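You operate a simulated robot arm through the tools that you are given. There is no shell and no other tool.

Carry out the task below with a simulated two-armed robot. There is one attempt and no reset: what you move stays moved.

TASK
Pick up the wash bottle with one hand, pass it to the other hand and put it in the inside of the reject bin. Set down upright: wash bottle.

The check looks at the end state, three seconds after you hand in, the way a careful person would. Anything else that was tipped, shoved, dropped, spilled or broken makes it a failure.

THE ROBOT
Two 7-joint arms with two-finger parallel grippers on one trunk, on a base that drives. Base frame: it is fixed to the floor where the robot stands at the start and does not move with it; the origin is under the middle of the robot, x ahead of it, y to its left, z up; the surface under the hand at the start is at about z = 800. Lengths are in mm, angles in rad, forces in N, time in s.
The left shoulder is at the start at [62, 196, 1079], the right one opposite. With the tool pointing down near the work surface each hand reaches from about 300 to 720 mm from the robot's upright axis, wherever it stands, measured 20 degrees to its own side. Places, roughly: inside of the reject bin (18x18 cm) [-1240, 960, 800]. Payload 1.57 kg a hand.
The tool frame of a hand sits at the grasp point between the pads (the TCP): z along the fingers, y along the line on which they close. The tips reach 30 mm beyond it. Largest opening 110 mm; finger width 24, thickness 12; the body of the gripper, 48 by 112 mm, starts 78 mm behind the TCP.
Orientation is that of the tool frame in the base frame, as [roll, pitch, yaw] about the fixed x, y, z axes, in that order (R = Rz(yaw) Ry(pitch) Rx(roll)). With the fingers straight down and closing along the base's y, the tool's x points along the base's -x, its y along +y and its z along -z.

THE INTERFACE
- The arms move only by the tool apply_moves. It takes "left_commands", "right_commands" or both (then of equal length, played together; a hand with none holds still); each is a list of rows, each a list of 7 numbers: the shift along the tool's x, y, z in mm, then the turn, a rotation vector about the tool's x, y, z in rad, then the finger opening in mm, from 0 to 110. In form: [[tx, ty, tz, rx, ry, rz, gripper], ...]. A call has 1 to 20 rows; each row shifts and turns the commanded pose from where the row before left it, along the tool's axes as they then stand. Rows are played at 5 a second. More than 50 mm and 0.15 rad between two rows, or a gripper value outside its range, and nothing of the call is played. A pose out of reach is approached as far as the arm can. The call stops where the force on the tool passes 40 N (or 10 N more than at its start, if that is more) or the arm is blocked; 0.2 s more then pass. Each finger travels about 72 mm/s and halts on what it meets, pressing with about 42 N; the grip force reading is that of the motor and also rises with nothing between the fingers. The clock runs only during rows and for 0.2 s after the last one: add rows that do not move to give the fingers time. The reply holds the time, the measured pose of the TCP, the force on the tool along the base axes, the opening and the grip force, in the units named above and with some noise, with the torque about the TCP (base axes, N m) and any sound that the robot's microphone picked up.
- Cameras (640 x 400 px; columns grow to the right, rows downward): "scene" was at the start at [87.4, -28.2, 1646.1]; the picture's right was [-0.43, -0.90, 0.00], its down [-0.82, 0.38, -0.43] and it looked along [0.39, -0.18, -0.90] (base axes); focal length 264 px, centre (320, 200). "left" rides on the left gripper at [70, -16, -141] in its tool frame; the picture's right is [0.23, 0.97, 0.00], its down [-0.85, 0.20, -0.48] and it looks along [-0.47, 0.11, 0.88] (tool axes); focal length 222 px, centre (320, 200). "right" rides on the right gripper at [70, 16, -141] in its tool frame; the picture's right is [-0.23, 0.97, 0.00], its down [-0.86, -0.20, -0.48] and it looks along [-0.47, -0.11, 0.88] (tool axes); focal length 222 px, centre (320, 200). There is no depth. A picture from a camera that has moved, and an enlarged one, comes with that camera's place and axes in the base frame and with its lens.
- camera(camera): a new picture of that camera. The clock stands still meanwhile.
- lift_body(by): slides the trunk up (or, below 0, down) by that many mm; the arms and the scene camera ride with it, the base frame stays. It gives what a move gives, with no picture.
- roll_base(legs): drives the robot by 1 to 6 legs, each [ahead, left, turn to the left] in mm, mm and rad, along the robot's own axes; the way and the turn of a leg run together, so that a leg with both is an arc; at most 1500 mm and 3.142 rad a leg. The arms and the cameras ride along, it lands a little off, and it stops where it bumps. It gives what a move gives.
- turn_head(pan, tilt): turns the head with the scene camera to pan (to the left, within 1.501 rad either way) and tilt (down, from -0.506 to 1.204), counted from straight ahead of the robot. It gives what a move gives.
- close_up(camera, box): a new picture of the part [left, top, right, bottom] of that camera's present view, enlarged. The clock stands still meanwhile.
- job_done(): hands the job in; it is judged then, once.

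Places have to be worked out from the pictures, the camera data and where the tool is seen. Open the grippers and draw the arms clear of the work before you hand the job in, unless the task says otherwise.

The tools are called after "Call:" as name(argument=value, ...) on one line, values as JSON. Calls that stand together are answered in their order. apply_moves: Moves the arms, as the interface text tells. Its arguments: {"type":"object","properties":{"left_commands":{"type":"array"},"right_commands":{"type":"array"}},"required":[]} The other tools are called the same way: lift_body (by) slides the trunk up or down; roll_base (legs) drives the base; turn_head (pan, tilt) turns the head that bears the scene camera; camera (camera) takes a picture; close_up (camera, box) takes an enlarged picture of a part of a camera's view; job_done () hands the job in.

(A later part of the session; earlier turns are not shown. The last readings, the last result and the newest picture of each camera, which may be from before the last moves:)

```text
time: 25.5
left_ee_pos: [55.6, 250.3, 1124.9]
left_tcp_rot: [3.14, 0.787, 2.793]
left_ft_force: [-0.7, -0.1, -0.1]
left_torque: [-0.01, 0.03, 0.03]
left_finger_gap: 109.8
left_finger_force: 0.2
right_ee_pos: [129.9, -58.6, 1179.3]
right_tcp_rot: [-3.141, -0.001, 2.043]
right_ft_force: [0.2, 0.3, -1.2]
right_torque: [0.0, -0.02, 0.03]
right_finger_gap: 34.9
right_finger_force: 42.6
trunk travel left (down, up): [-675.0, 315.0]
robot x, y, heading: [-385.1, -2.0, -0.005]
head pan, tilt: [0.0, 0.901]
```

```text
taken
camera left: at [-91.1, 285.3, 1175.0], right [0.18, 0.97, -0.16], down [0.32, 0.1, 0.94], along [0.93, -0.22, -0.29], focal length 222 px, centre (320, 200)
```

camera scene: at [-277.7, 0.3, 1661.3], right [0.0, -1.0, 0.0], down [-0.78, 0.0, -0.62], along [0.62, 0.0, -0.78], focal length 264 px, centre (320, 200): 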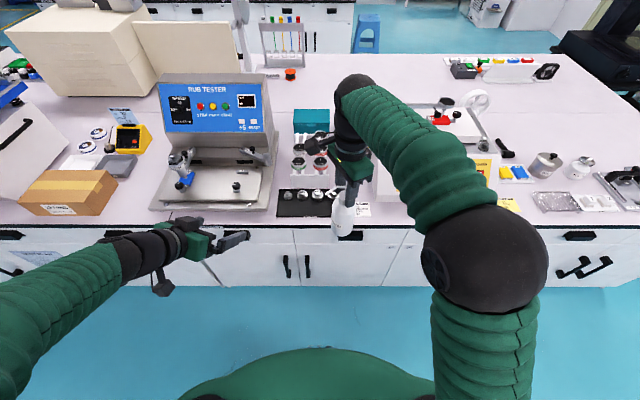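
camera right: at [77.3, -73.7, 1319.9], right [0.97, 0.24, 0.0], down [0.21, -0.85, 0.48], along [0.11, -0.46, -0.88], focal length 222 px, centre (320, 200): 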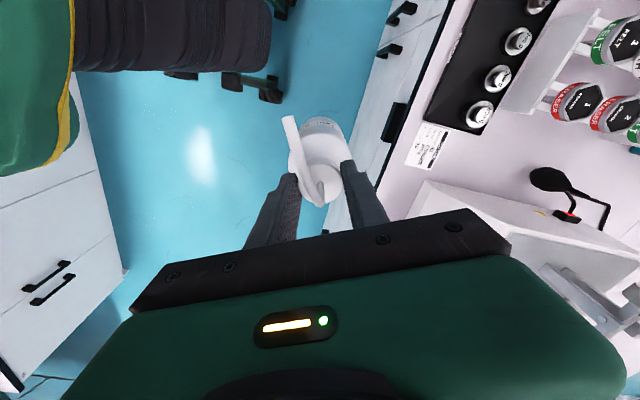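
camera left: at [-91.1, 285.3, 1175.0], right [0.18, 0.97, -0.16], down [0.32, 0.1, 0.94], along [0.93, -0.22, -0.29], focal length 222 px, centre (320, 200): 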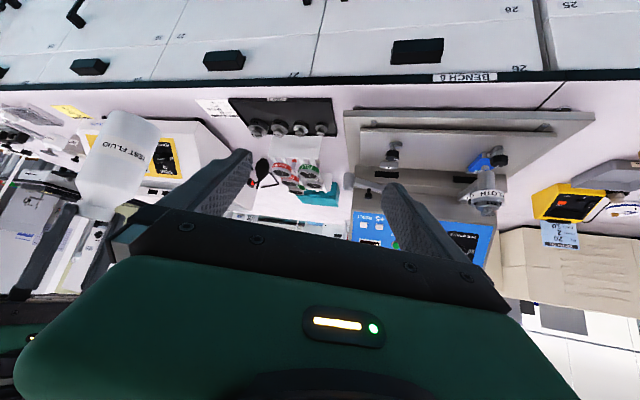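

Both poses are good and the bottle hangs upright. I bring the left hand to a point 170 mm back along its tool axis from the bottle.

Call:
apply_moves(left_commands=[[-11.4, -33.2, -1.6, 0, 0, 0, 110], [-11.4, -33.2, -1.6, 0, 0, 0, 110], [-11.4, -33.2, -1.6, 0, 0, 0, 110], [-11.4, -33.2, -1.6, 0, 0, 0, 110], [-11.4, -33.2, -1.6, 0, 0, 0, 110], [-11.4, -33.2, -1.6, 0, 0, 0, 110], [-11.4, -33.2, -1.6, 0, 0, 0, 110], [-11.4, -33.2, -1.6, 0, 0, 0, 110], [0, 0, 0, 0, 0, 0, 110]])

Call:
camera(camera="left")

Call:
camera(camera="right")

Call:
camera(camera="scene")

```text
time: 27.5
left_ee_pos: [25.8, -23.9, 1190.6]
left_tcp_rot: [-3.141, 0.787, 2.793]
left_ft_force: [0.0, -0.5, 0.3]
left_torque: [0.0, -0.01, 0.0]
left_finger_gap: 110.2
left_finger_force: 0.0
left hand out of reach, approached as far as the arm can: row 4, 5
right_ee_pos: [129.4, -60.9, 1178.5]
right_tcp_rot: [3.14, 0.0, 2.041]
right_ft_force: [-0.3, 0.0, -1.6]
right_torque: [0.01, 0.0, -0.03]
right_finger_gap: 34.7
right_finger_force: 42.1
trunk travel left (down, up): [-675.0, 315.0]
robot x, y, heading: [-382.2, 4.5, 0.003]
head pan, tilt: [0.0, 0.901]
```

```text
taken
camera left: at [-121.1, 12.7, 1240.9], right [0.18, 0.97, -0.16], down [0.32, 0.1, 0.94], along [0.93, -0.22, -0.29], focal length 222 px, centre (320, 200)
```

left: 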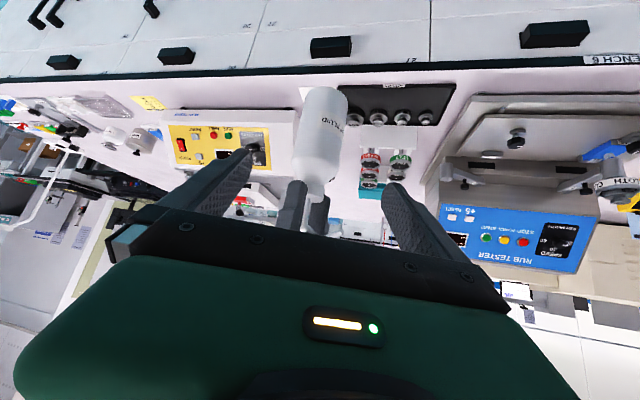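

```text
taken
camera right: at [113.1, 7.5, 1319.8], right [0.97, 0.24, 0.0], down [0.21, -0.85, 0.48], along [0.11, -0.46, -0.88], focal length 222 px, centre (320, 200)
```

right: 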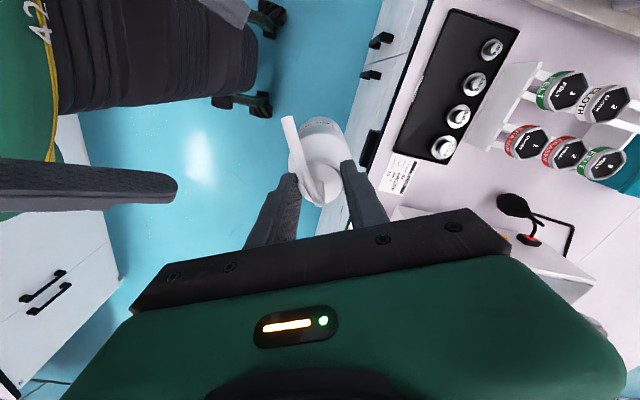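

```text
taken
camera scene: at [-278.0, -1.5, 1661.3], right [0.0, -1.0, 0.0], down [-0.78, 0.0, -0.62], along [0.62, 0.0, -0.78], focal length 264 px, centre (320, 200)
```

scene: 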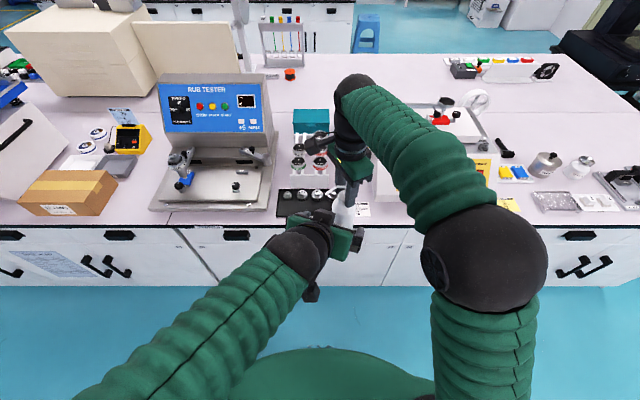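

The left arm is near its inner reach limit but is well placed; the bottle lies between its fingers. I'll zoom in to align precisely before closing in.

Call:
close_up(camera="left", box=[220, 60, 420, 230])

Call:
close_up(camera="scene", box=[270, 120, 420, 310])

```text
2.35 times, centred on (320, 145) of left
camera zoom: at [-121.1, 12.7, 1240.9], right [0.18, 0.97, -0.16], down [0.32, 0.1, 0.94], along [0.93, -0.22, -0.29], focal length 523 px, centre (320, 329)
```

zoom: 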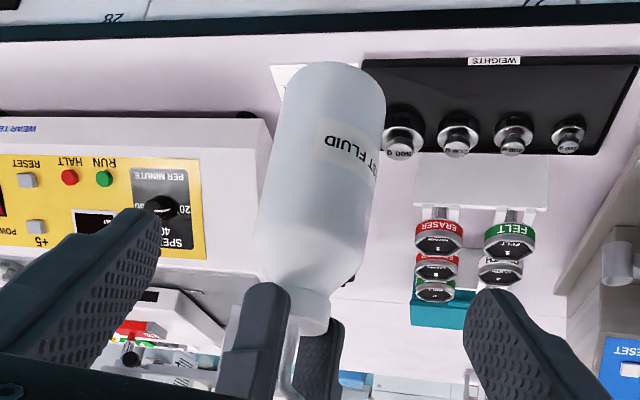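

```text
2.11 times, centred on (345, 215) of scene
camera zoom: at [-278.0, -1.5, 1661.3], right [0.0, -1.0, 0.0], down [-0.78, 0.0, -0.62], along [0.62, 0.0, -0.78], focal length 556 px, centre (267, 168)
```

zoom: 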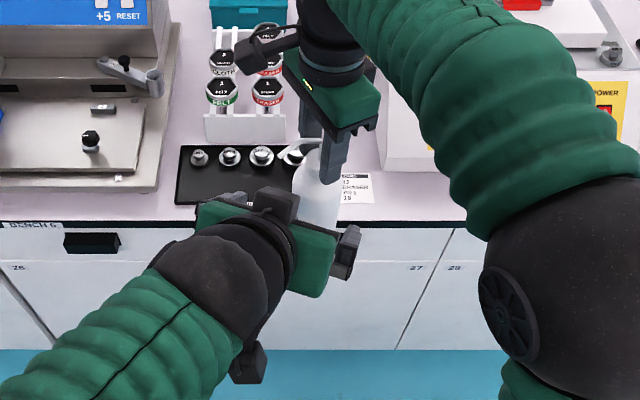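

Lateral alignment is within 1–2 mm; the bottle's mid-body is ≈158 mm ahead along the tool axis. I advance 90 mm first and re-check.

Call:
apply_moves(left_commands=[[0, 0.5, 30, 0, 0, 0, 110], [0, 0.5, 30, 0, 0, 0, 110], [0, 0, 30, 0, 0, 0, 110], [0, 0, 0, 0, 0, 0, 110]])

Call:
close_up(camera="left", box=[200, 20, 440, 230])

Call:
close_up(camera="scene", box=[270, 120, 420, 310])

Call:
camera(camera="right")

```text
time: 28.5
left_ee_pos: [89.9, -46.0, 1126.6]
left_tcp_rot: [-3.136, 0.787, 2.797]
left_ft_force: [-0.5, 0.0, 0.7]
left_torque: [0.01, 0.0, 0.0]
left_finger_gap: 110.0
left_finger_force: 0.1
right_ee_pos: [131.4, -61.4, 1179.7]
right_tcp_rot: [-3.14, -0.002, 2.042]
right_ft_force: [-0.7, 0.2, -2.5]
right_torque: [0.01, 0.04, -0.04]
right_finger_gap: 35.2
right_finger_force: 42.3
trunk travel left (down, up): [-675.0, 315.0]
robot x, y, heading: [-383.2, -0.2, -0.001]
head pan, tilt: [0.0, 0.901]
```

```text
1.90 times, centred on (320, 125) of left
camera zoom: at [-56.7, -9.7, 1176.7], right [0.18, 0.97, -0.16], down [0.32, 0.1, 0.94], along [0.93, -0.22, -0.29], focal length 423 px, centre (320, 343)
```

zoom: 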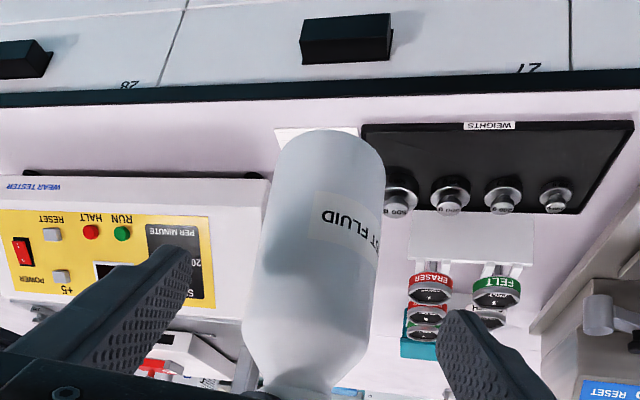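

```text
2.11 times, centred on (345, 215) of scene
camera zoom: at [-275.6, -1.3, 1661.5], right [0.0, -1.0, 0.0], down [-0.79, 0.0, -0.62], along [0.62, 0.0, -0.79], focal length 556 px, centre (267, 168)
```

zoom: 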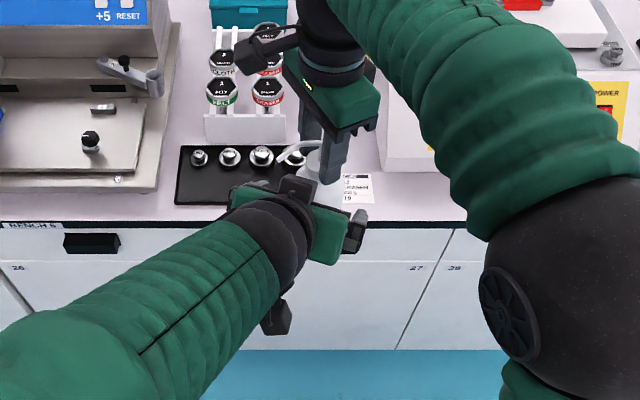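

```text
taken
camera right: at [114.5, 7.8, 1319.7], right [0.97, 0.24, 0.0], down [0.21, -0.85, 0.48], along [0.11, -0.46, -0.88], focal length 222 px, centre (320, 200)
```

right: 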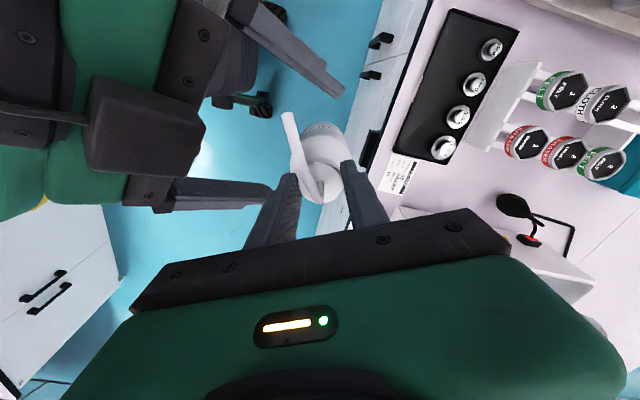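

There is a dark box on the upper side of the left gripper that I hadn't accounted for; I need to judge its clearance to the nozzle and right fingers before going on.

Call:
close_up(camera="scene", box=[310, 170, 380, 230])

Call:
close_up(camera="right", box=[0, 0, 380, 240])

```text
6.67 times, centred on (345, 200) of scene
camera zoom: at [-275.6, -1.3, 1661.5], right [0.0, -1.0, 0.0], down [-0.79, 0.0, -0.62], along [0.62, 0.0, -0.79], focal length 1761 px, centre (153, 200)
```

zoom: 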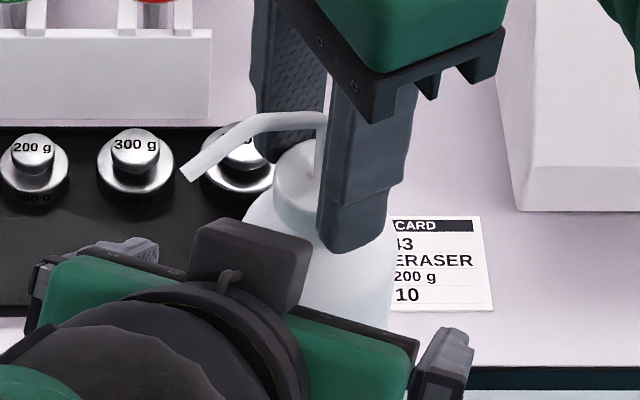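

```text
1.67 times, centred on (190, 120) of right
camera zoom: at [114.5, 7.8, 1319.7], right [0.97, 0.24, 0.0], down [0.21, -0.85, 0.48], along [0.11, -0.46, -0.88], focal length 370 px, centre (537, 333)
```

zoom: 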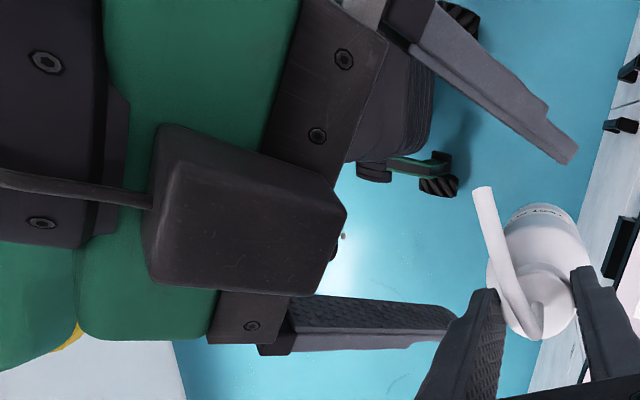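

The box reaches ~40 mm above the gripper axis, so at 45° it would come within a few mm of the right fingertip. I'll flatten the left hand to 30° below horizontal and move the right hand 40 mm forward for more room.

Call:
apply_moves(left_commands=[[0, 0, 0, 0, 0, 0, 110], [0, 0, 0, 0, 0, 0, 110], [0, 0, 0, 0, 0, 0, 110], [0, 0, 0, 0, -0.131, 0, 110], [0, 0, 0, 0, -0.1308, 0, 110], [6, 14, 0, 0, 0, 0, 110], [0, 0, 0, 0, 0, 0, 110]], right_commands=[[-5, 10, 0, 0, 0, 0, 20], [-8, 15.6, 0, 0, 0, 0, 20], [-5.2, 10, 0, 0, 0, 0, 20], [0, 0, 0, 0, 0, 0, 20], [0, 0, 0, 0, 0, 0, 20], [0, 0, 0, 0, 0, 0, 20], [0, 0, 0, 0, 0, 0, 20]])

Call:
close_up(camera="left", box=[200, 20, 440, 230])

Call:
camera(camera="right")

Call:
close_up(camera="scene", box=[270, 120, 420, 310])

```text
time: 30.1
left_ee_pos: [86.2, -37.9, 1132.9]
left_tcp_rot: [-2.962, 1.053, 2.941]
left_ft_force: [-1.0, -0.5, 0.1]
left_torque: [-0.02, 0.0, 0.02]
left_finger_gap: 110.0
left_finger_force: 0.1
right_ee_pos: [170.7, -60.5, 1182.4]
right_tcp_rot: [3.14, 0.0, 2.043]
right_ft_force: [0.0, -1.0, -2.3]
right_torque: [0.01, 0.01, 0.01]
right_finger_gap: 34.5
right_finger_force: 41.9
trunk travel left (down, up): [-675.0, 315.0]
robot x, y, heading: [-385.9, -1.3, 0.003]
head pan, tilt: [0.0, 0.901]
```

```text
1.90 times, centred on (320, 125) of left
camera zoom: at [-67.0, 3.7, 1143.3], right [0.23, 0.93, -0.28], down [0.1, 0.27, 0.96], along [0.97, -0.24, -0.03], focal length 423 px, centre (320, 343)
```

zoom: 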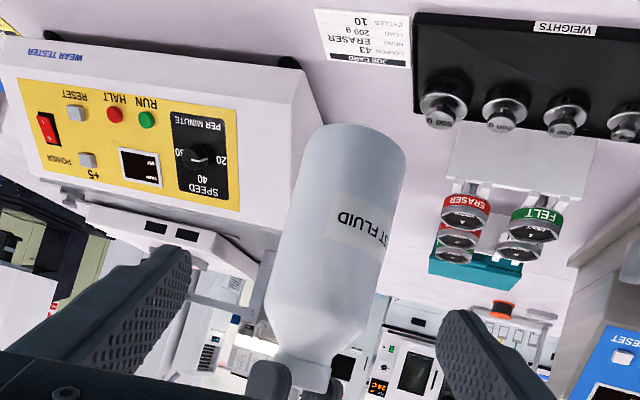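

```text
taken
camera right: at [154.1, 6.6, 1323.2], right [0.97, 0.24, 0.0], down [0.21, -0.85, 0.48], along [0.12, -0.46, -0.88], focal length 222 px, centre (320, 200)
```

right: 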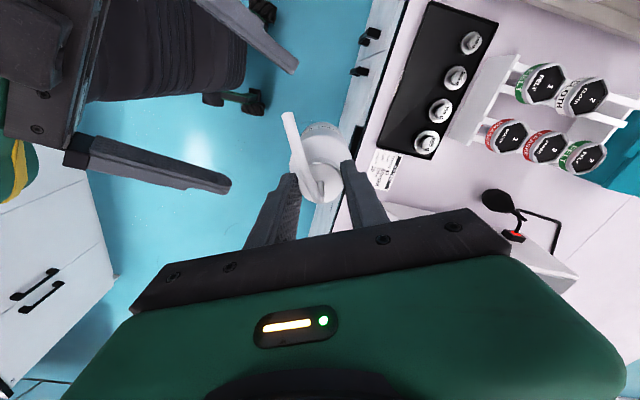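

```text
2.11 times, centred on (345, 215) of scene
camera zoom: at [-277.8, -1.3, 1662.2], right [0.0, -1.0, 0.0], down [-0.78, 0.0, -0.62], along [0.62, 0.0, -0.78], focal length 556 px, centre (267, 168)
```

zoom: 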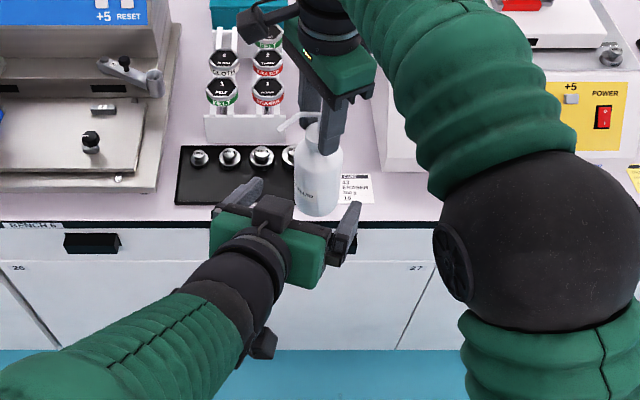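

The left hand's measured orientation is a bit off what I commanded; I'll hold for a moment to see whether it settles.

Call:
apply_moves(left_commands=[[0, 0, 0, 0, 0, 0, 110], [0, 0, 0, 0, 0, 0, 110], [0, 0, 0, 0, 0, 0, 110]])

```text
time: 30.9
left_ee_pos: [88.2, -32.9, 1133.9]
left_tcp_rot: [-2.962, 1.052, 2.955]
left_ft_force: [0.2, 0.8, -0.5]
left_torque: [0.0, 0.01, 0.0]
left_finger_gap: 109.8
left_finger_force: 0.1
right_ee_pos: [171.9, -62.5, 1180.6]
right_tcp_rot: [3.141, 0.0, 2.042]
right_ft_force: [0.6, -0.1, -1.5]
right_torque: [0.02, 0.04, 0.0]
right_finger_gap: 34.6
right_finger_force: 41.5
trunk travel left (down, up): [-675.0, 315.0]
robot x, y, heading: [-383.7, 0.9, 0.002]
head pan, tilt: [0.0, 0.901]
```

The left wrist can't quite hold that orientation this far across the body. I'll shift the left hand to its own side and yaw it so it points toward az −45°, more in line with its forearm.

Call:
apply_moves(left_commands=[[-2.7, 24, -12, 0, 0, 0, 110], [-2.7, 24, -12, 0, 0, 0, 110], [0, 0, 0, 0.126, 0, 0.0727, 110], [0, 0, 0, 0.126, 0, 0.0727, 110], [0, 0, 0, 0.126, 0, 0.0727, 110], [0, 0, 0, 0, 0, 0, 110], [0, 0, 0, 0, 0, 0, 110]])

Call:
camera(camera="left")

Call:
camera(camera="scene")

```text
time: 32.5
left_ee_pos: [86.8, 22.0, 1137.2]
left_tcp_rot: [3.141, 1.049, 2.357]
left_ft_force: [0.4, -0.6, -0.4]
left_torque: [-0.01, 0.02, 0.02]
left_finger_gap: 109.7
left_finger_force: 0.0
right_ee_pos: [170.8, -61.3, 1182.6]
right_tcp_rot: [3.14, 0.001, 2.043]
right_ft_force: [-0.1, 0.3, -2.0]
right_torque: [0.01, 0.01, -0.01]
right_finger_gap: 34.6
right_finger_force: 41.9
trunk travel left (down, up): [-675.0, 315.0]
robot x, y, heading: [-383.7, -1.9, -0.0]
head pan, tilt: [0.0, 0.901]
```

```text
taken
camera left: at [-35.8, 121.8, 1147.8], right [0.61, 0.77, -0.2], down [0.15, 0.13, 0.98], along [0.78, -0.63, -0.03], focal length 222 px, centre (320, 200)
```

left: 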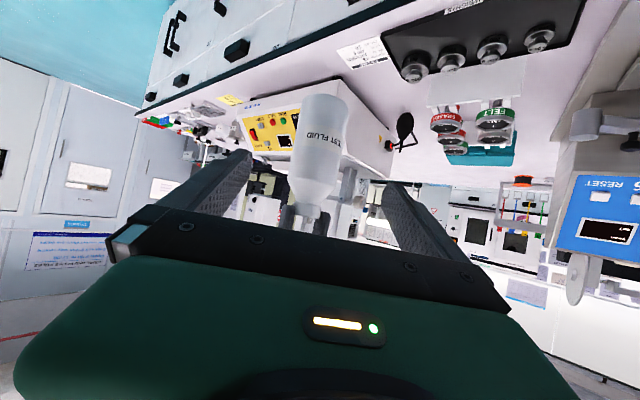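

```text
taken
camera scene: at [-277.5, -0.7, 1661.3], right [0.0, -1.0, 0.0], down [-0.79, 0.0, -0.62], along [0.62, 0.0, -0.79], focal length 264 px, centre (320, 200)
```

scene: 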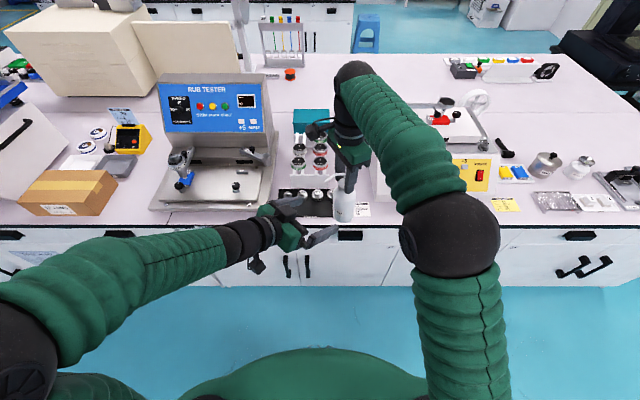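

Now the orientation is exact (30° below horizontal, yaw 135°). I zoom in to refine the line of approach to the bottle body.

Call:
close_up(camera="left", box=[220, 60, 420, 240])

```text
2.22 times, centred on (320, 150) of left
camera zoom: at [-35.8, 121.8, 1147.8], right [0.61, 0.77, -0.2], down [0.15, 0.13, 0.98], along [0.78, -0.63, -0.03], focal length 494 px, centre (320, 311)
```

zoom: 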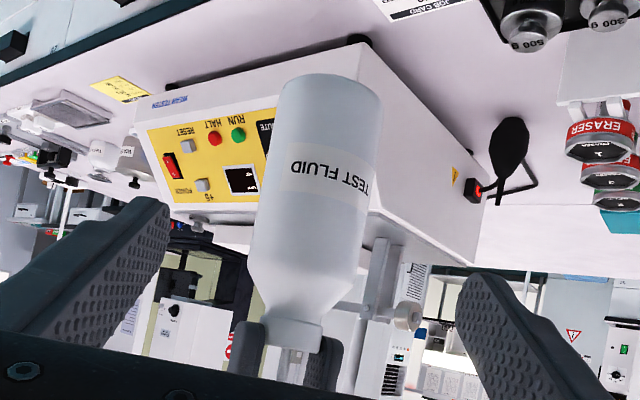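

Alignment checks out: the mid-body lies at tool offset (−4, 0, 134). I advance 100 mm along the tool axis, then look again.

Call:
apply_moves(left_commands=[[-2, 0, 25, 0, 0, 0, 110], [-2, 0, 25, 0, 0, 0, 110], [0, 0, 25, 0, 0, 0, 110], [0, 0, 25, 0, 0, 0, 110], [0, 0, 0, 0, 0, 0, 110]])

Call:
camera(camera="left")

Call:
camera(camera="right")

Call:
close_up(camera="scene", box=[260, 130, 410, 270])

```text
time: 33.7
left_ee_pos: [150.2, -42.9, 1090.4]
left_tcp_rot: [3.14, 1.049, 2.355]
left_ft_force: [-0.6, -0.1, 0.1]
left_torque: [-0.01, 0.0, 0.01]
left_finger_gap: 110.2
left_finger_force: 0.0
right_ee_pos: [170.5, -60.9, 1181.0]
right_tcp_rot: [3.14, 0.001, 2.042]
right_ft_force: [1.0, -0.5, -2.0]
right_torque: [-0.01, 0.0, -0.01]
right_finger_gap: 34.9
right_finger_force: 42.3
trunk travel left (down, up): [-675.0, 315.0]
robot x, y, heading: [-383.7, -1.0, 0.003]
head pan, tilt: [0.0, 0.901]
```

```text
taken
camera left: at [27.0, 57.7, 1100.9], right [0.61, 0.77, -0.2], down [0.15, 0.13, 0.98], along [0.78, -0.63, -0.03], focal length 222 px, centre (320, 200)
```

left: 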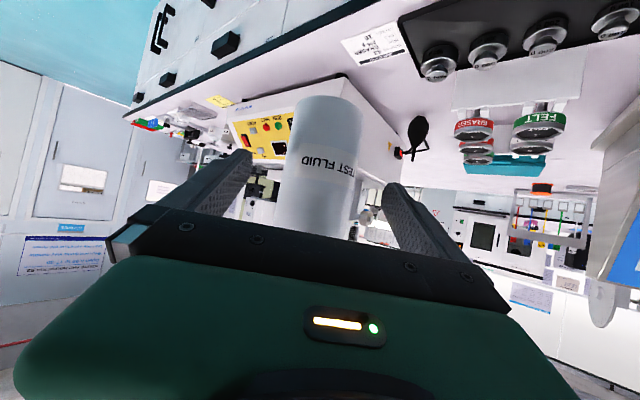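

```text
taken
camera right: at [153.9, 7.1, 1322.5], right [0.97, 0.24, 0.0], down [0.21, -0.85, 0.48], along [0.12, -0.46, -0.88], focal length 222 px, centre (320, 200)
```

right: 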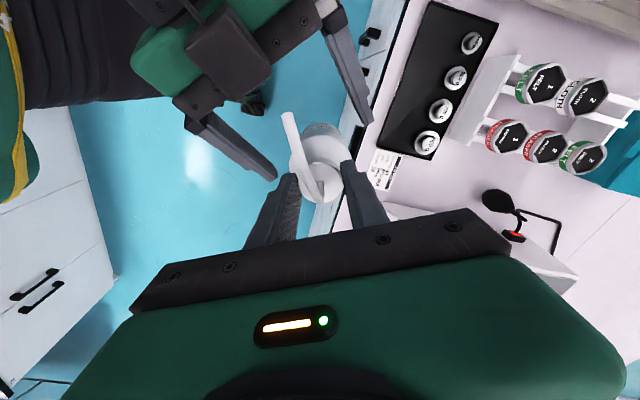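

```text
2.86 times, centred on (335, 200) of scene
camera zoom: at [-277.0, -0.8, 1661.3], right [0.0, -1.0, 0.0], down [-0.79, 0.0, -0.62], along [0.62, 0.0, -0.79], focal length 755 px, centre (277, 200)
```

zoom: 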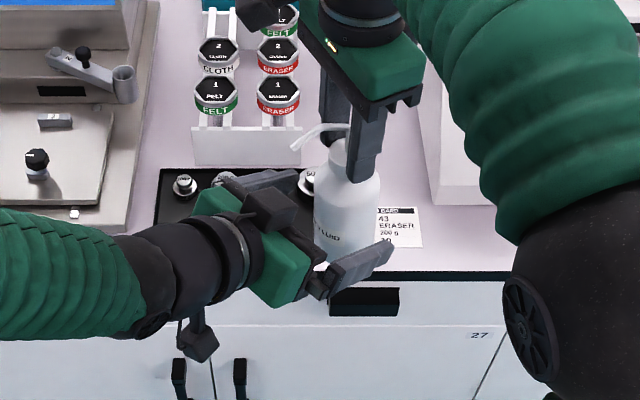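

The remaining distance is ≈33 mm along the tool axis, laterally centered. I advance it and then close the left fingers gently on the body.

Call:
apply_moves(left_commands=[[0, 0, 12, 0, 0, 0, 110], [0, 0, 12, 0, 0, 0, 110], [0, 0, 8.5, 0, 0, 0, 110], [0, 0, 0, 0, 0, 0, 100]])

Call:
camera(camera="left")

Call:
camera(camera="right")

Call:
close_up(camera="scene", box=[290, 140, 390, 240])

```text
time: 34.7
left_ee_pos: [171.3, -61.9, 1074.0]
left_tcp_rot: [3.142, 1.047, 2.356]
left_ft_force: [0.0, 0.2, -0.4]
left_torque: [-0.02, -0.02, 0.01]
left_finger_gap: 100.2
left_finger_force: 0.1
right_ee_pos: [171.7, -62.3, 1180.8]
right_tcp_rot: [3.141, -0.001, 2.042]
right_ft_force: [0.3, -0.3, -1.7]
right_torque: [0.04, 0.01, -0.02]
right_finger_gap: 34.8
right_finger_force: 41.8
trunk travel left (down, up): [-675.0, 315.0]
robot x, y, heading: [-382.9, -4.2, 0.002]
head pan, tilt: [0.0, 0.901]
```

```text
taken
camera left: at [47.9, 38.0, 1084.2], right [0.61, 0.77, -0.2], down [0.15, 0.13, 0.98], along [0.78, -0.62, -0.03], focal length 222 px, centre (320, 200)
```

left: 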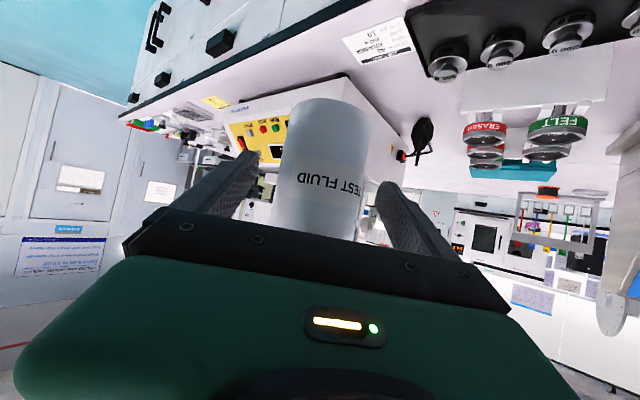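

```text
taken
camera right: at [154.8, 7.2, 1322.1], right [0.97, 0.24, 0.0], down [0.21, -0.85, 0.48], along [0.11, -0.46, -0.88], focal length 222 px, centre (320, 200)
```

right: 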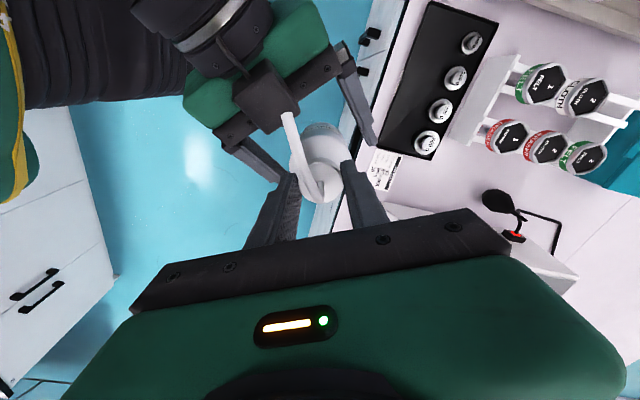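

```text
4.00 times, centred on (340, 190) of scene
camera zoom: at [-276.1, -0.7, 1661.2], right [0.0, -1.0, 0.0], down [-0.79, 0.0, -0.62], along [0.62, 0.0, -0.79], focal length 1056 px, centre (240, 240)
```

zoom: 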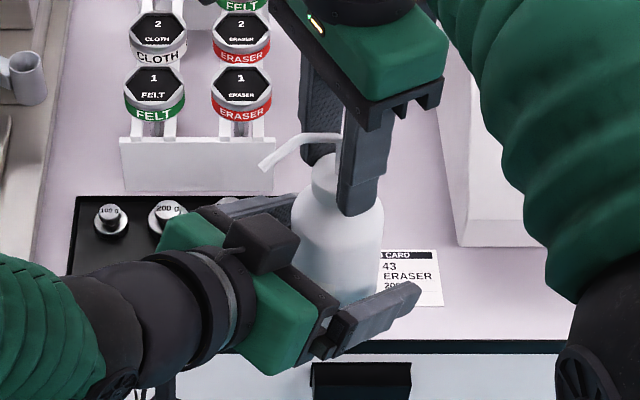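

The bottle body is centered between the left fingers, nothing touches. I close the left gripper gradually and watch forces.

Call:
apply_moves(left_commands=[[0, 0, 0, 0, 0, 0, 84], [0, 0, 0, 0, 0, 0, 74], [0, 0, 0, 0, 0, 0, 68], [0, 0, 0, 0, 0, 0, 65], [0, 0, 0, 0, 0, 0, 63], [0, 0, 0, 0, 0, 0, 61], [0, 0, 0, 0, 0, 0, 59], [0, 0, 0, 0, 0, 0, 56], [0, 0, 0, 0, 0, 0, 52], [0, 0, 0, 0, 0, 0, 48], [0, 0, 0, 0, 0, 0, 48]])

Call:
camera(camera="left")

Call:
close_up(camera="right", box=[230, 80, 410, 230])

Call:
close_up(camera="scene", box=[290, 140, 390, 240])

```text
time: 37.1
left_ee_pos: [170.4, -61.7, 1074.5]
left_tcp_rot: [3.139, 1.048, 2.355]
left_ft_force: [-2.5, -1.5, 0.5]
left_torque: [-0.35, 0.13, -0.02]
left_finger_gap: 60.8
left_finger_force: 41.7
right_ee_pos: [170.6, -62.0, 1180.7]
right_tcp_rot: [3.141, 0.0, 2.042]
right_ft_force: [2.5, 2.0, -1.8]
right_torque: [0.55, -0.35, -0.02]
right_finger_gap: 35.1
right_finger_force: 41.8
trunk travel left (down, up): [-675.0, 315.0]
robot x, y, heading: [-385.2, 0.2, -0.007]
head pan, tilt: [0.0, 0.901]
```

```text
taken
camera left: at [47.6, 37.9, 1084.4], right [0.61, 0.77, -0.2], down [0.15, 0.13, 0.98], along [0.78, -0.63, -0.03], focal length 222 px, centre (320, 200)
```

left: 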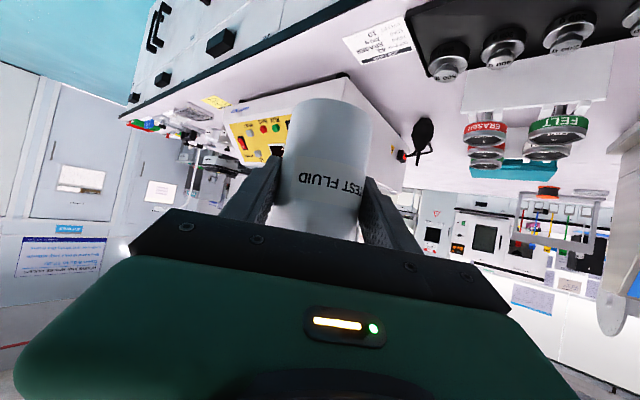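

```text
2.67 times, centred on (320, 155) of right
camera zoom: at [154.6, 7.2, 1322.2], right [0.97, 0.24, 0.0], down [0.21, -0.85, 0.48], along [0.12, -0.46, -0.88], focal length 592 px, centre (320, 320)
```

zoom: 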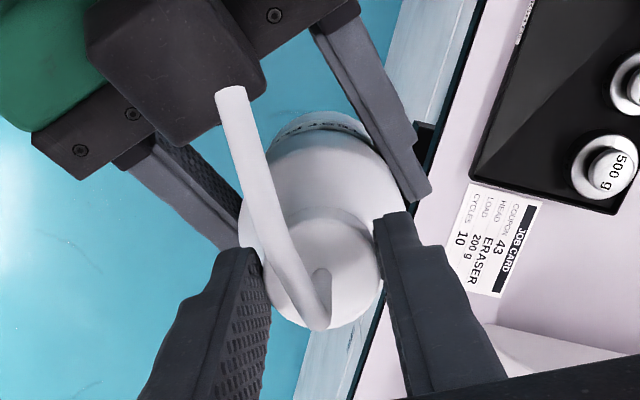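

```text
4.00 times, centred on (340, 190) of scene
camera zoom: at [-276.4, -0.7, 1661.2], right [0.0, -1.0, 0.0], down [-0.79, 0.0, -0.62], along [0.62, 0.0, -0.79], focal length 1056 px, centre (240, 240)
```

zoom: 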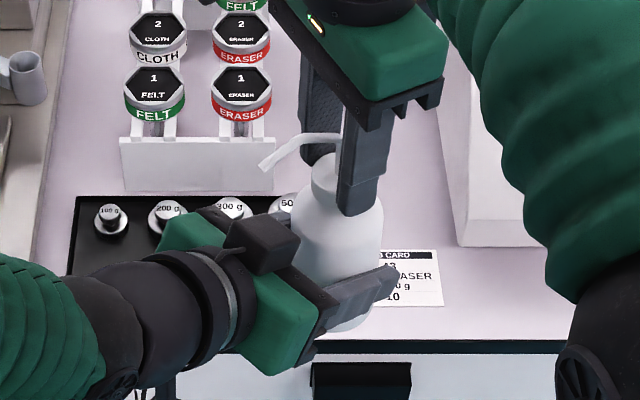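

Both hands hold the bottle (left gap 60.8 mm, full grip force, only ~3 N of internal force). Now I open the right hand slowly.

Call:
apply_moves(right_commands=[[0, 0, 0, 0, 0, 0, 36], [0, 0, 0, 0, 0, 0, 40], [0, 0, 0, 0, 0, 0, 46], [0, 0, 0, 0, 0, 0, 56], [0, 0, 0, 0, 0, 0, 66], [0, 0, 0, 0, 0, 0, 76], [0, 0, 0, 0, 0, 0, 76]])

Call:
close_up(camera="right", box=[230, 80, 410, 230])

Call:
close_up(camera="scene", box=[290, 140, 390, 240])

```text
time: 38.7
left_ee_pos: [171.3, -61.8, 1075.0]
left_tcp_rot: [3.14, 1.05, 2.357]
left_ft_force: [0.0, 0.9, -0.4]
left_torque: [0.03, 0.02, -0.01]
left_finger_gap: 60.7
left_finger_force: 41.9
right_ee_pos: [171.1, -60.3, 1182.2]
right_tcp_rot: [3.141, 0.0, 2.042]
right_ft_force: [-0.3, -0.2, 0.6]
right_torque: [-0.01, 0.01, 0.0]
right_finger_gap: 76.3
right_finger_force: 0.0
trunk travel left (down, up): [-675.0, 315.0]
robot x, y, heading: [-388.1, 1.6, 0.001]
head pan, tilt: [0.0, 0.901]
```

```text
2.67 times, centred on (320, 155) of right
camera zoom: at [154.6, 7.1, 1322.2], right [0.97, 0.24, 0.0], down [0.21, -0.85, 0.48], along [0.12, -0.46, -0.88], focal length 592 px, centre (320, 320)
```

zoom: 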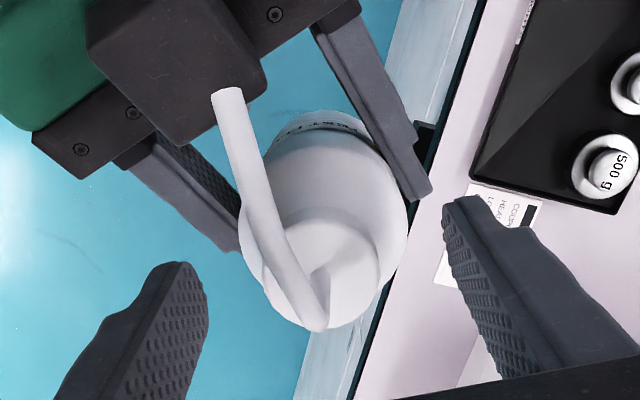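

```text
4.00 times, centred on (340, 190) of scene
camera zoom: at [-276.4, -0.7, 1661.2], right [0.0, -1.0, 0.0], down [-0.79, 0.0, -0.62], along [0.62, 0.0, -0.79], focal length 1056 px, centre (240, 240)
```

zoom: 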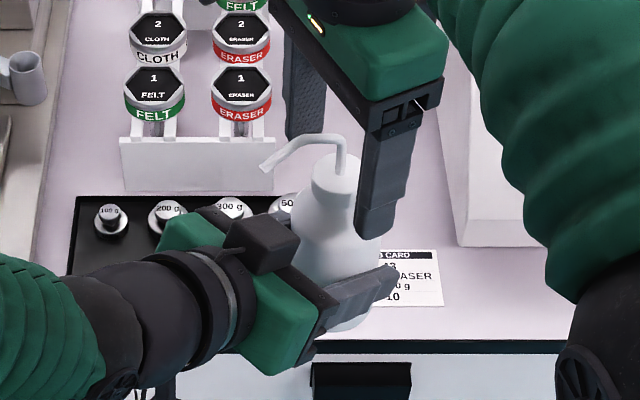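

The left hand holds the bottle alone, steady. I raise the right hand straight up past the nozzle and then draw it away to the right.

Call:
apply_moves(right_commands=[[0, 0, -15, 0, 0, 0, 80], [0, 0, -25, 0, 0, 0, 80], [0, 0, -30, 0, 0, 0, 80], [0, 0, -30, 0, 0, 0, 80], [0, 0, -20, 0, 0, 0, 80], [-20, -30, 0, 0, 0, 0, 80], [-30, -35, 0, 0, 0, 0, 80], [-30, -35, 0, 0, 0, 0, 80], [-30, -35, 0, 0, 0, 0, 80], [-30, -35, 0, 0, 0, 0, 80], [-30, -10, 10, 0, 0, 0, 80], [0, 0, 0, 0, 0, 0, 80]])

Call:
camera(camera="scene")

Call:
camera(camera="left")

Call:
camera(camera="right")

```text
time: 41.3
left_ee_pos: [169.5, -63.4, 1075.1]
left_tcp_rot: [3.137, 1.047, 2.354]
left_ft_force: [-0.7, -0.6, 0.5]
left_torque: [0.02, -0.02, -0.02]
left_finger_gap: 60.7
left_finger_force: 41.9
right_ee_pos: [87.0, -295.6, 1276.3]
right_tcp_rot: [3.139, -0.001, 2.042]
right_ft_force: [0.2, 0.4, 0.4]
right_torque: [-0.02, -0.02, 0.01]
right_finger_gap: 80.0
right_finger_force: 0.1
right hand out of reach, approached as far as the arm can: row 5
trunk travel left (down, up): [-675.0, 315.0]
robot x, y, heading: [-385.8, 2.2, 0.004]
head pan, tilt: [0.0, 0.901]
```

```text
taken
camera scene: at [-277.1, -2.6, 1661.3], right [0.0, -1.0, 0.0], down [-0.79, 0.0, -0.62], along [0.62, 0.0, -0.79], focal length 264 px, centre (320, 200)
```

scene: 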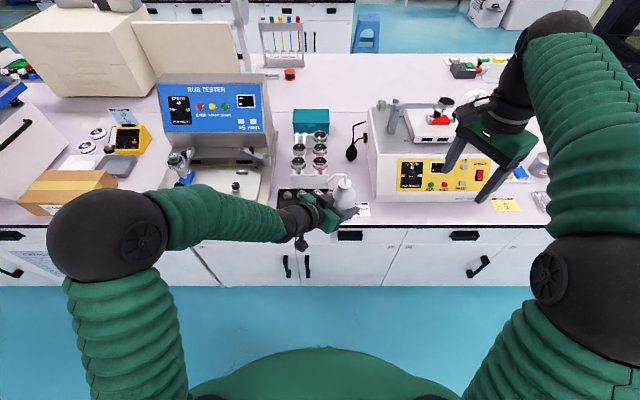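

```text
taken
camera left: at [47.2, 36.8, 1084.6], right [0.61, 0.77, -0.2], down [0.15, 0.13, 0.98], along [0.78, -0.63, -0.03], focal length 222 px, centre (320, 200)
```

left: 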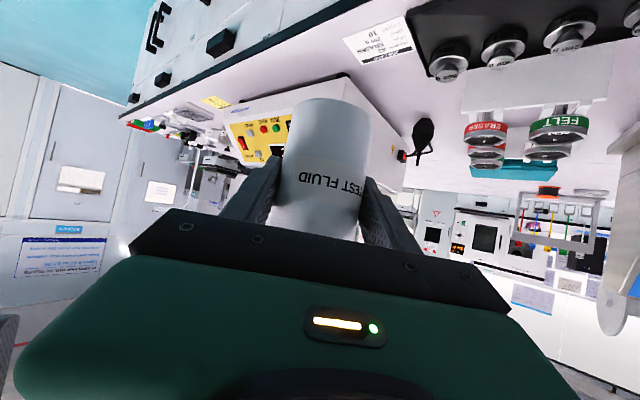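

```text
taken
camera right: at [70.5, -227.1, 1417.4], right [0.97, 0.24, 0.0], down [0.21, -0.85, 0.48], along [0.12, -0.46, -0.88], focal length 222 px, centre (320, 200)
```

right: 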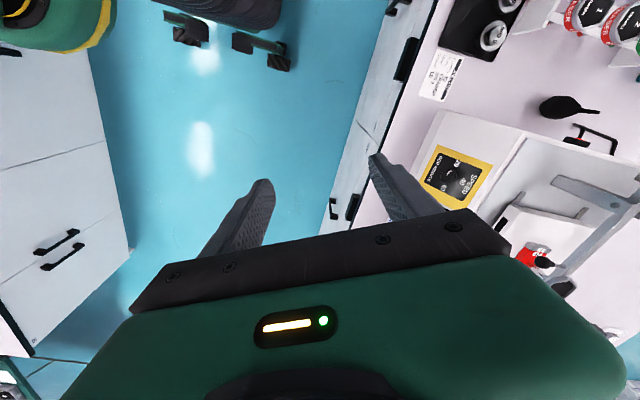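

The handover is complete and the left hand holds the bottle upright. I now turn the robot around in the middle of the aisle to face the bench with the red bin.

Call:
roll_base(legs=[[0, 0, 1.57], [0, 0, 1.57]])

Call:
camera(camera="left")

Call:
turn_head(pan=-0.9, tilt=0.7)

Call:
camera(camera="scene")

```text
time: 49.4
left_ee_pos: [-943.9, 34.6, 1073.9]
left_tcp_rot: [3.137, 1.047, -0.738]
left_ft_force: [-0.1, -0.5, 0.4]
left_torque: [-0.03, 0.0, 0.0]
left_finger_gap: 60.6
left_finger_force: 42.2
right_ee_pos: [-872.4, 270.7, 1275.6]
right_tcp_rot: [3.14, -0.001, -1.051]
right_ft_force: [0.1, 0.3, -0.7]
right_torque: [-0.02, 0.02, -0.03]
right_finger_gap: 80.2
right_finger_force: 0.0
trunk travel left (down, up): [-675.0, 315.0]
robot x, y, heading: [-383.6, 0.7, -3.093]
head pan, tilt: [0.0, 0.901]
```

```text
taken
camera left: at [-816.8, -57.3, 1084.5], right [-0.57, -0.8, -0.2], down [-0.14, -0.14, 0.98], along [-0.81, 0.59, -0.04], focal length 222 px, centre (320, 200)
```

left: 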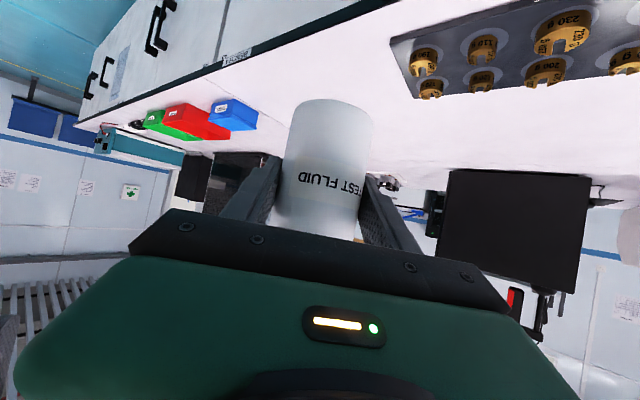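

```text
time: 50.6
left_ee_pos: [-942.3, 35.3, 1074.0]
left_tcp_rot: [3.139, 1.049, -0.739]
left_ft_force: [0.1, 0.0, 0.0]
left_torque: [0.01, 0.0, 0.04]
left_finger_gap: 60.6
left_finger_force: 41.9
right_ee_pos: [-871.2, 272.3, 1276.2]
right_tcp_rot: [3.139, 0.0, -1.051]
right_ft_force: [0.5, 0.1, -0.3]
right_torque: [0.01, 0.0, -0.02]
right_finger_gap: 80.1
right_finger_force: 0.1
trunk travel left (down, up): [-675.0, 315.0]
robot x, y, heading: [-385.7, -0.7, -3.09]
head pan, tilt: [-0.901, 0.7]
```

```text
taken
camera scene: at [-476.7, 62.4, 1677.4], right [0.75, 0.66, 0.0], down [0.43, -0.48, -0.76], along [-0.5, 0.57, -0.65], focal length 264 px, centre (320, 200)
```

scene: 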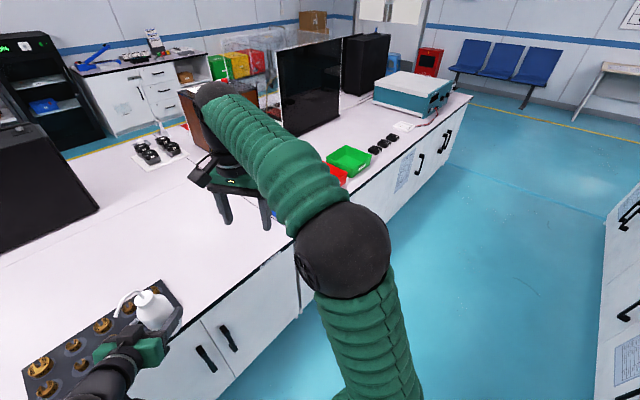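

The bottle rode along fine. I correct the small heading error and drive sideways (robot's right) along the aisle to bring the bin in front.

Call:
roll_base(legs=[[0, 0, -0.05], [0, -920, 0]])

Call:
turn_head(pan=0.0, tilt=0.7)

Call:
camera(camera="scene")

Call:
camera(camera="left")

Call:
camera(camera="right")

```text
time: 55.9
left_ee_pos: [-932.8, 983.9, 1075.3]
left_tcp_rot: [-3.14, 1.048, -0.795]
left_ft_force: [-0.5, 1.1, -0.4]
left_torque: [0.0, 0.0, -0.02]
left_finger_gap: 60.5
left_finger_force: 41.9
right_ee_pos: [-848.1, 1213.6, 1279.2]
right_tcp_rot: [3.141, 0.002, -1.113]
right_ft_force: [-0.9, -0.3, 0.2]
right_torque: [0.0, -0.05, 0.02]
right_finger_gap: 80.0
right_finger_force: 0.2
trunk travel left (down, up): [-675.0, 315.0]
robot x, y, heading: [-381.8, 915.0, 3.126]
head pan, tilt: [-0.901, 0.7]
```

```text
time: 57.0
left_ee_pos: [-933.2, 983.9, 1075.8]
left_tcp_rot: [3.138, 1.05, -0.801]
left_ft_force: [-0.1, 0.1, 0.5]
left_torque: [0.01, -0.02, -0.01]
left_finger_gap: 60.8
left_finger_force: 42.2
right_ee_pos: [-846.4, 1216.9, 1277.5]
right_tcp_rot: [3.139, 0.0, -1.115]
right_ft_force: [0.1, 0.4, -0.5]
right_torque: [-0.03, -0.02, 0.0]
right_finger_gap: 80.0
right_finger_force: 0.1
trunk travel left (down, up): [-675.0, 315.0]
robot x, y, heading: [-376.3, 914.9, 3.122]
head pan, tilt: [0.0, 0.7]
```

```text
taken
camera scene: at [-499.6, 917.9, 1677.4], right [0.01, 1.0, 0.0], down [0.65, -0.01, -0.76], along [-0.76, 0.01, -0.65], focal length 264 px, centre (320, 200)
```

scene: 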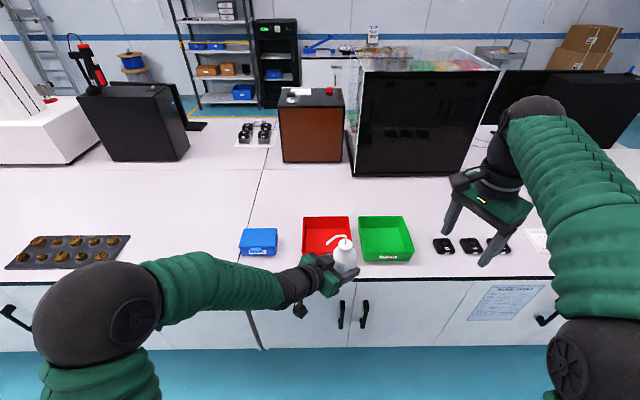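

```text
taken
camera left: at [-811.1, 885.0, 1085.5], right [-0.62, -0.76, -0.19], down [-0.15, -0.13, 0.98], along [-0.77, 0.63, -0.03], focal length 222 px, centre (320, 200)
```

left: 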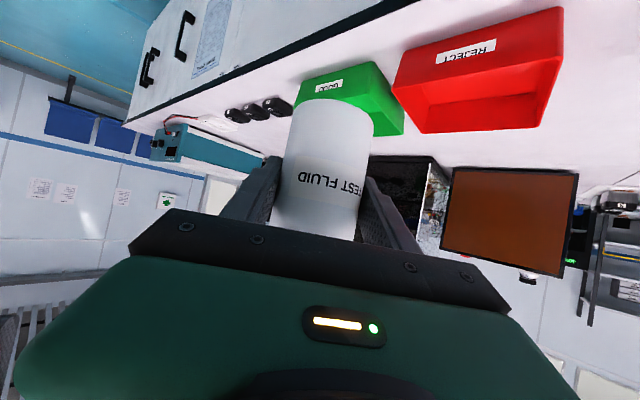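

```text
taken
camera right: at [-829.1, 1146.3, 1418.5], right [-0.97, -0.23, 0.0], down [-0.2, 0.86, 0.48], along [-0.11, 0.46, -0.88], focal length 222 px, centre (320, 200)
```

right: 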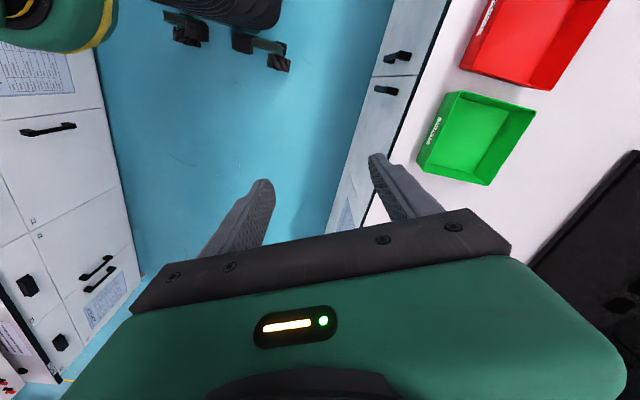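

The red tray is labelled REJECT. I zoom in to measure its geometry.

Call:
close_up(camera="scene", box=[290, 205, 420, 285])

Call:
close_up(camera="left", box=[290, 0, 580, 150])

```text
4.92 times, centred on (355, 245) of scene
camera zoom: at [-499.6, 917.9, 1677.4], right [0.01, 1.0, 0.0], down [0.65, -0.01, -0.76], along [-0.76, 0.01, -0.65], focal length 1300 px, centre (148, -22)
```

zoom: 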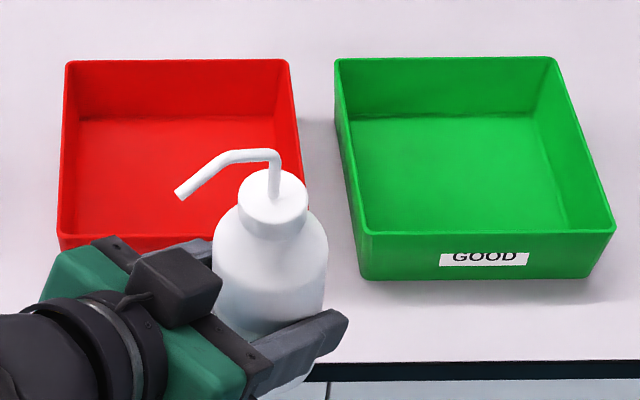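

```text
2.21 times, centred on (435, 75) of left
camera zoom: at [-811.1, 885.0, 1085.5], right [-0.62, -0.76, -0.19], down [-0.15, -0.13, 0.98], along [-0.77, 0.63, -0.03], focal length 490 px, centre (66, 476)
```

zoom: 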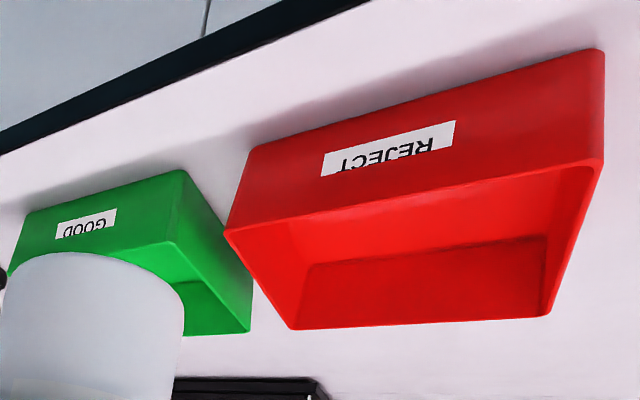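

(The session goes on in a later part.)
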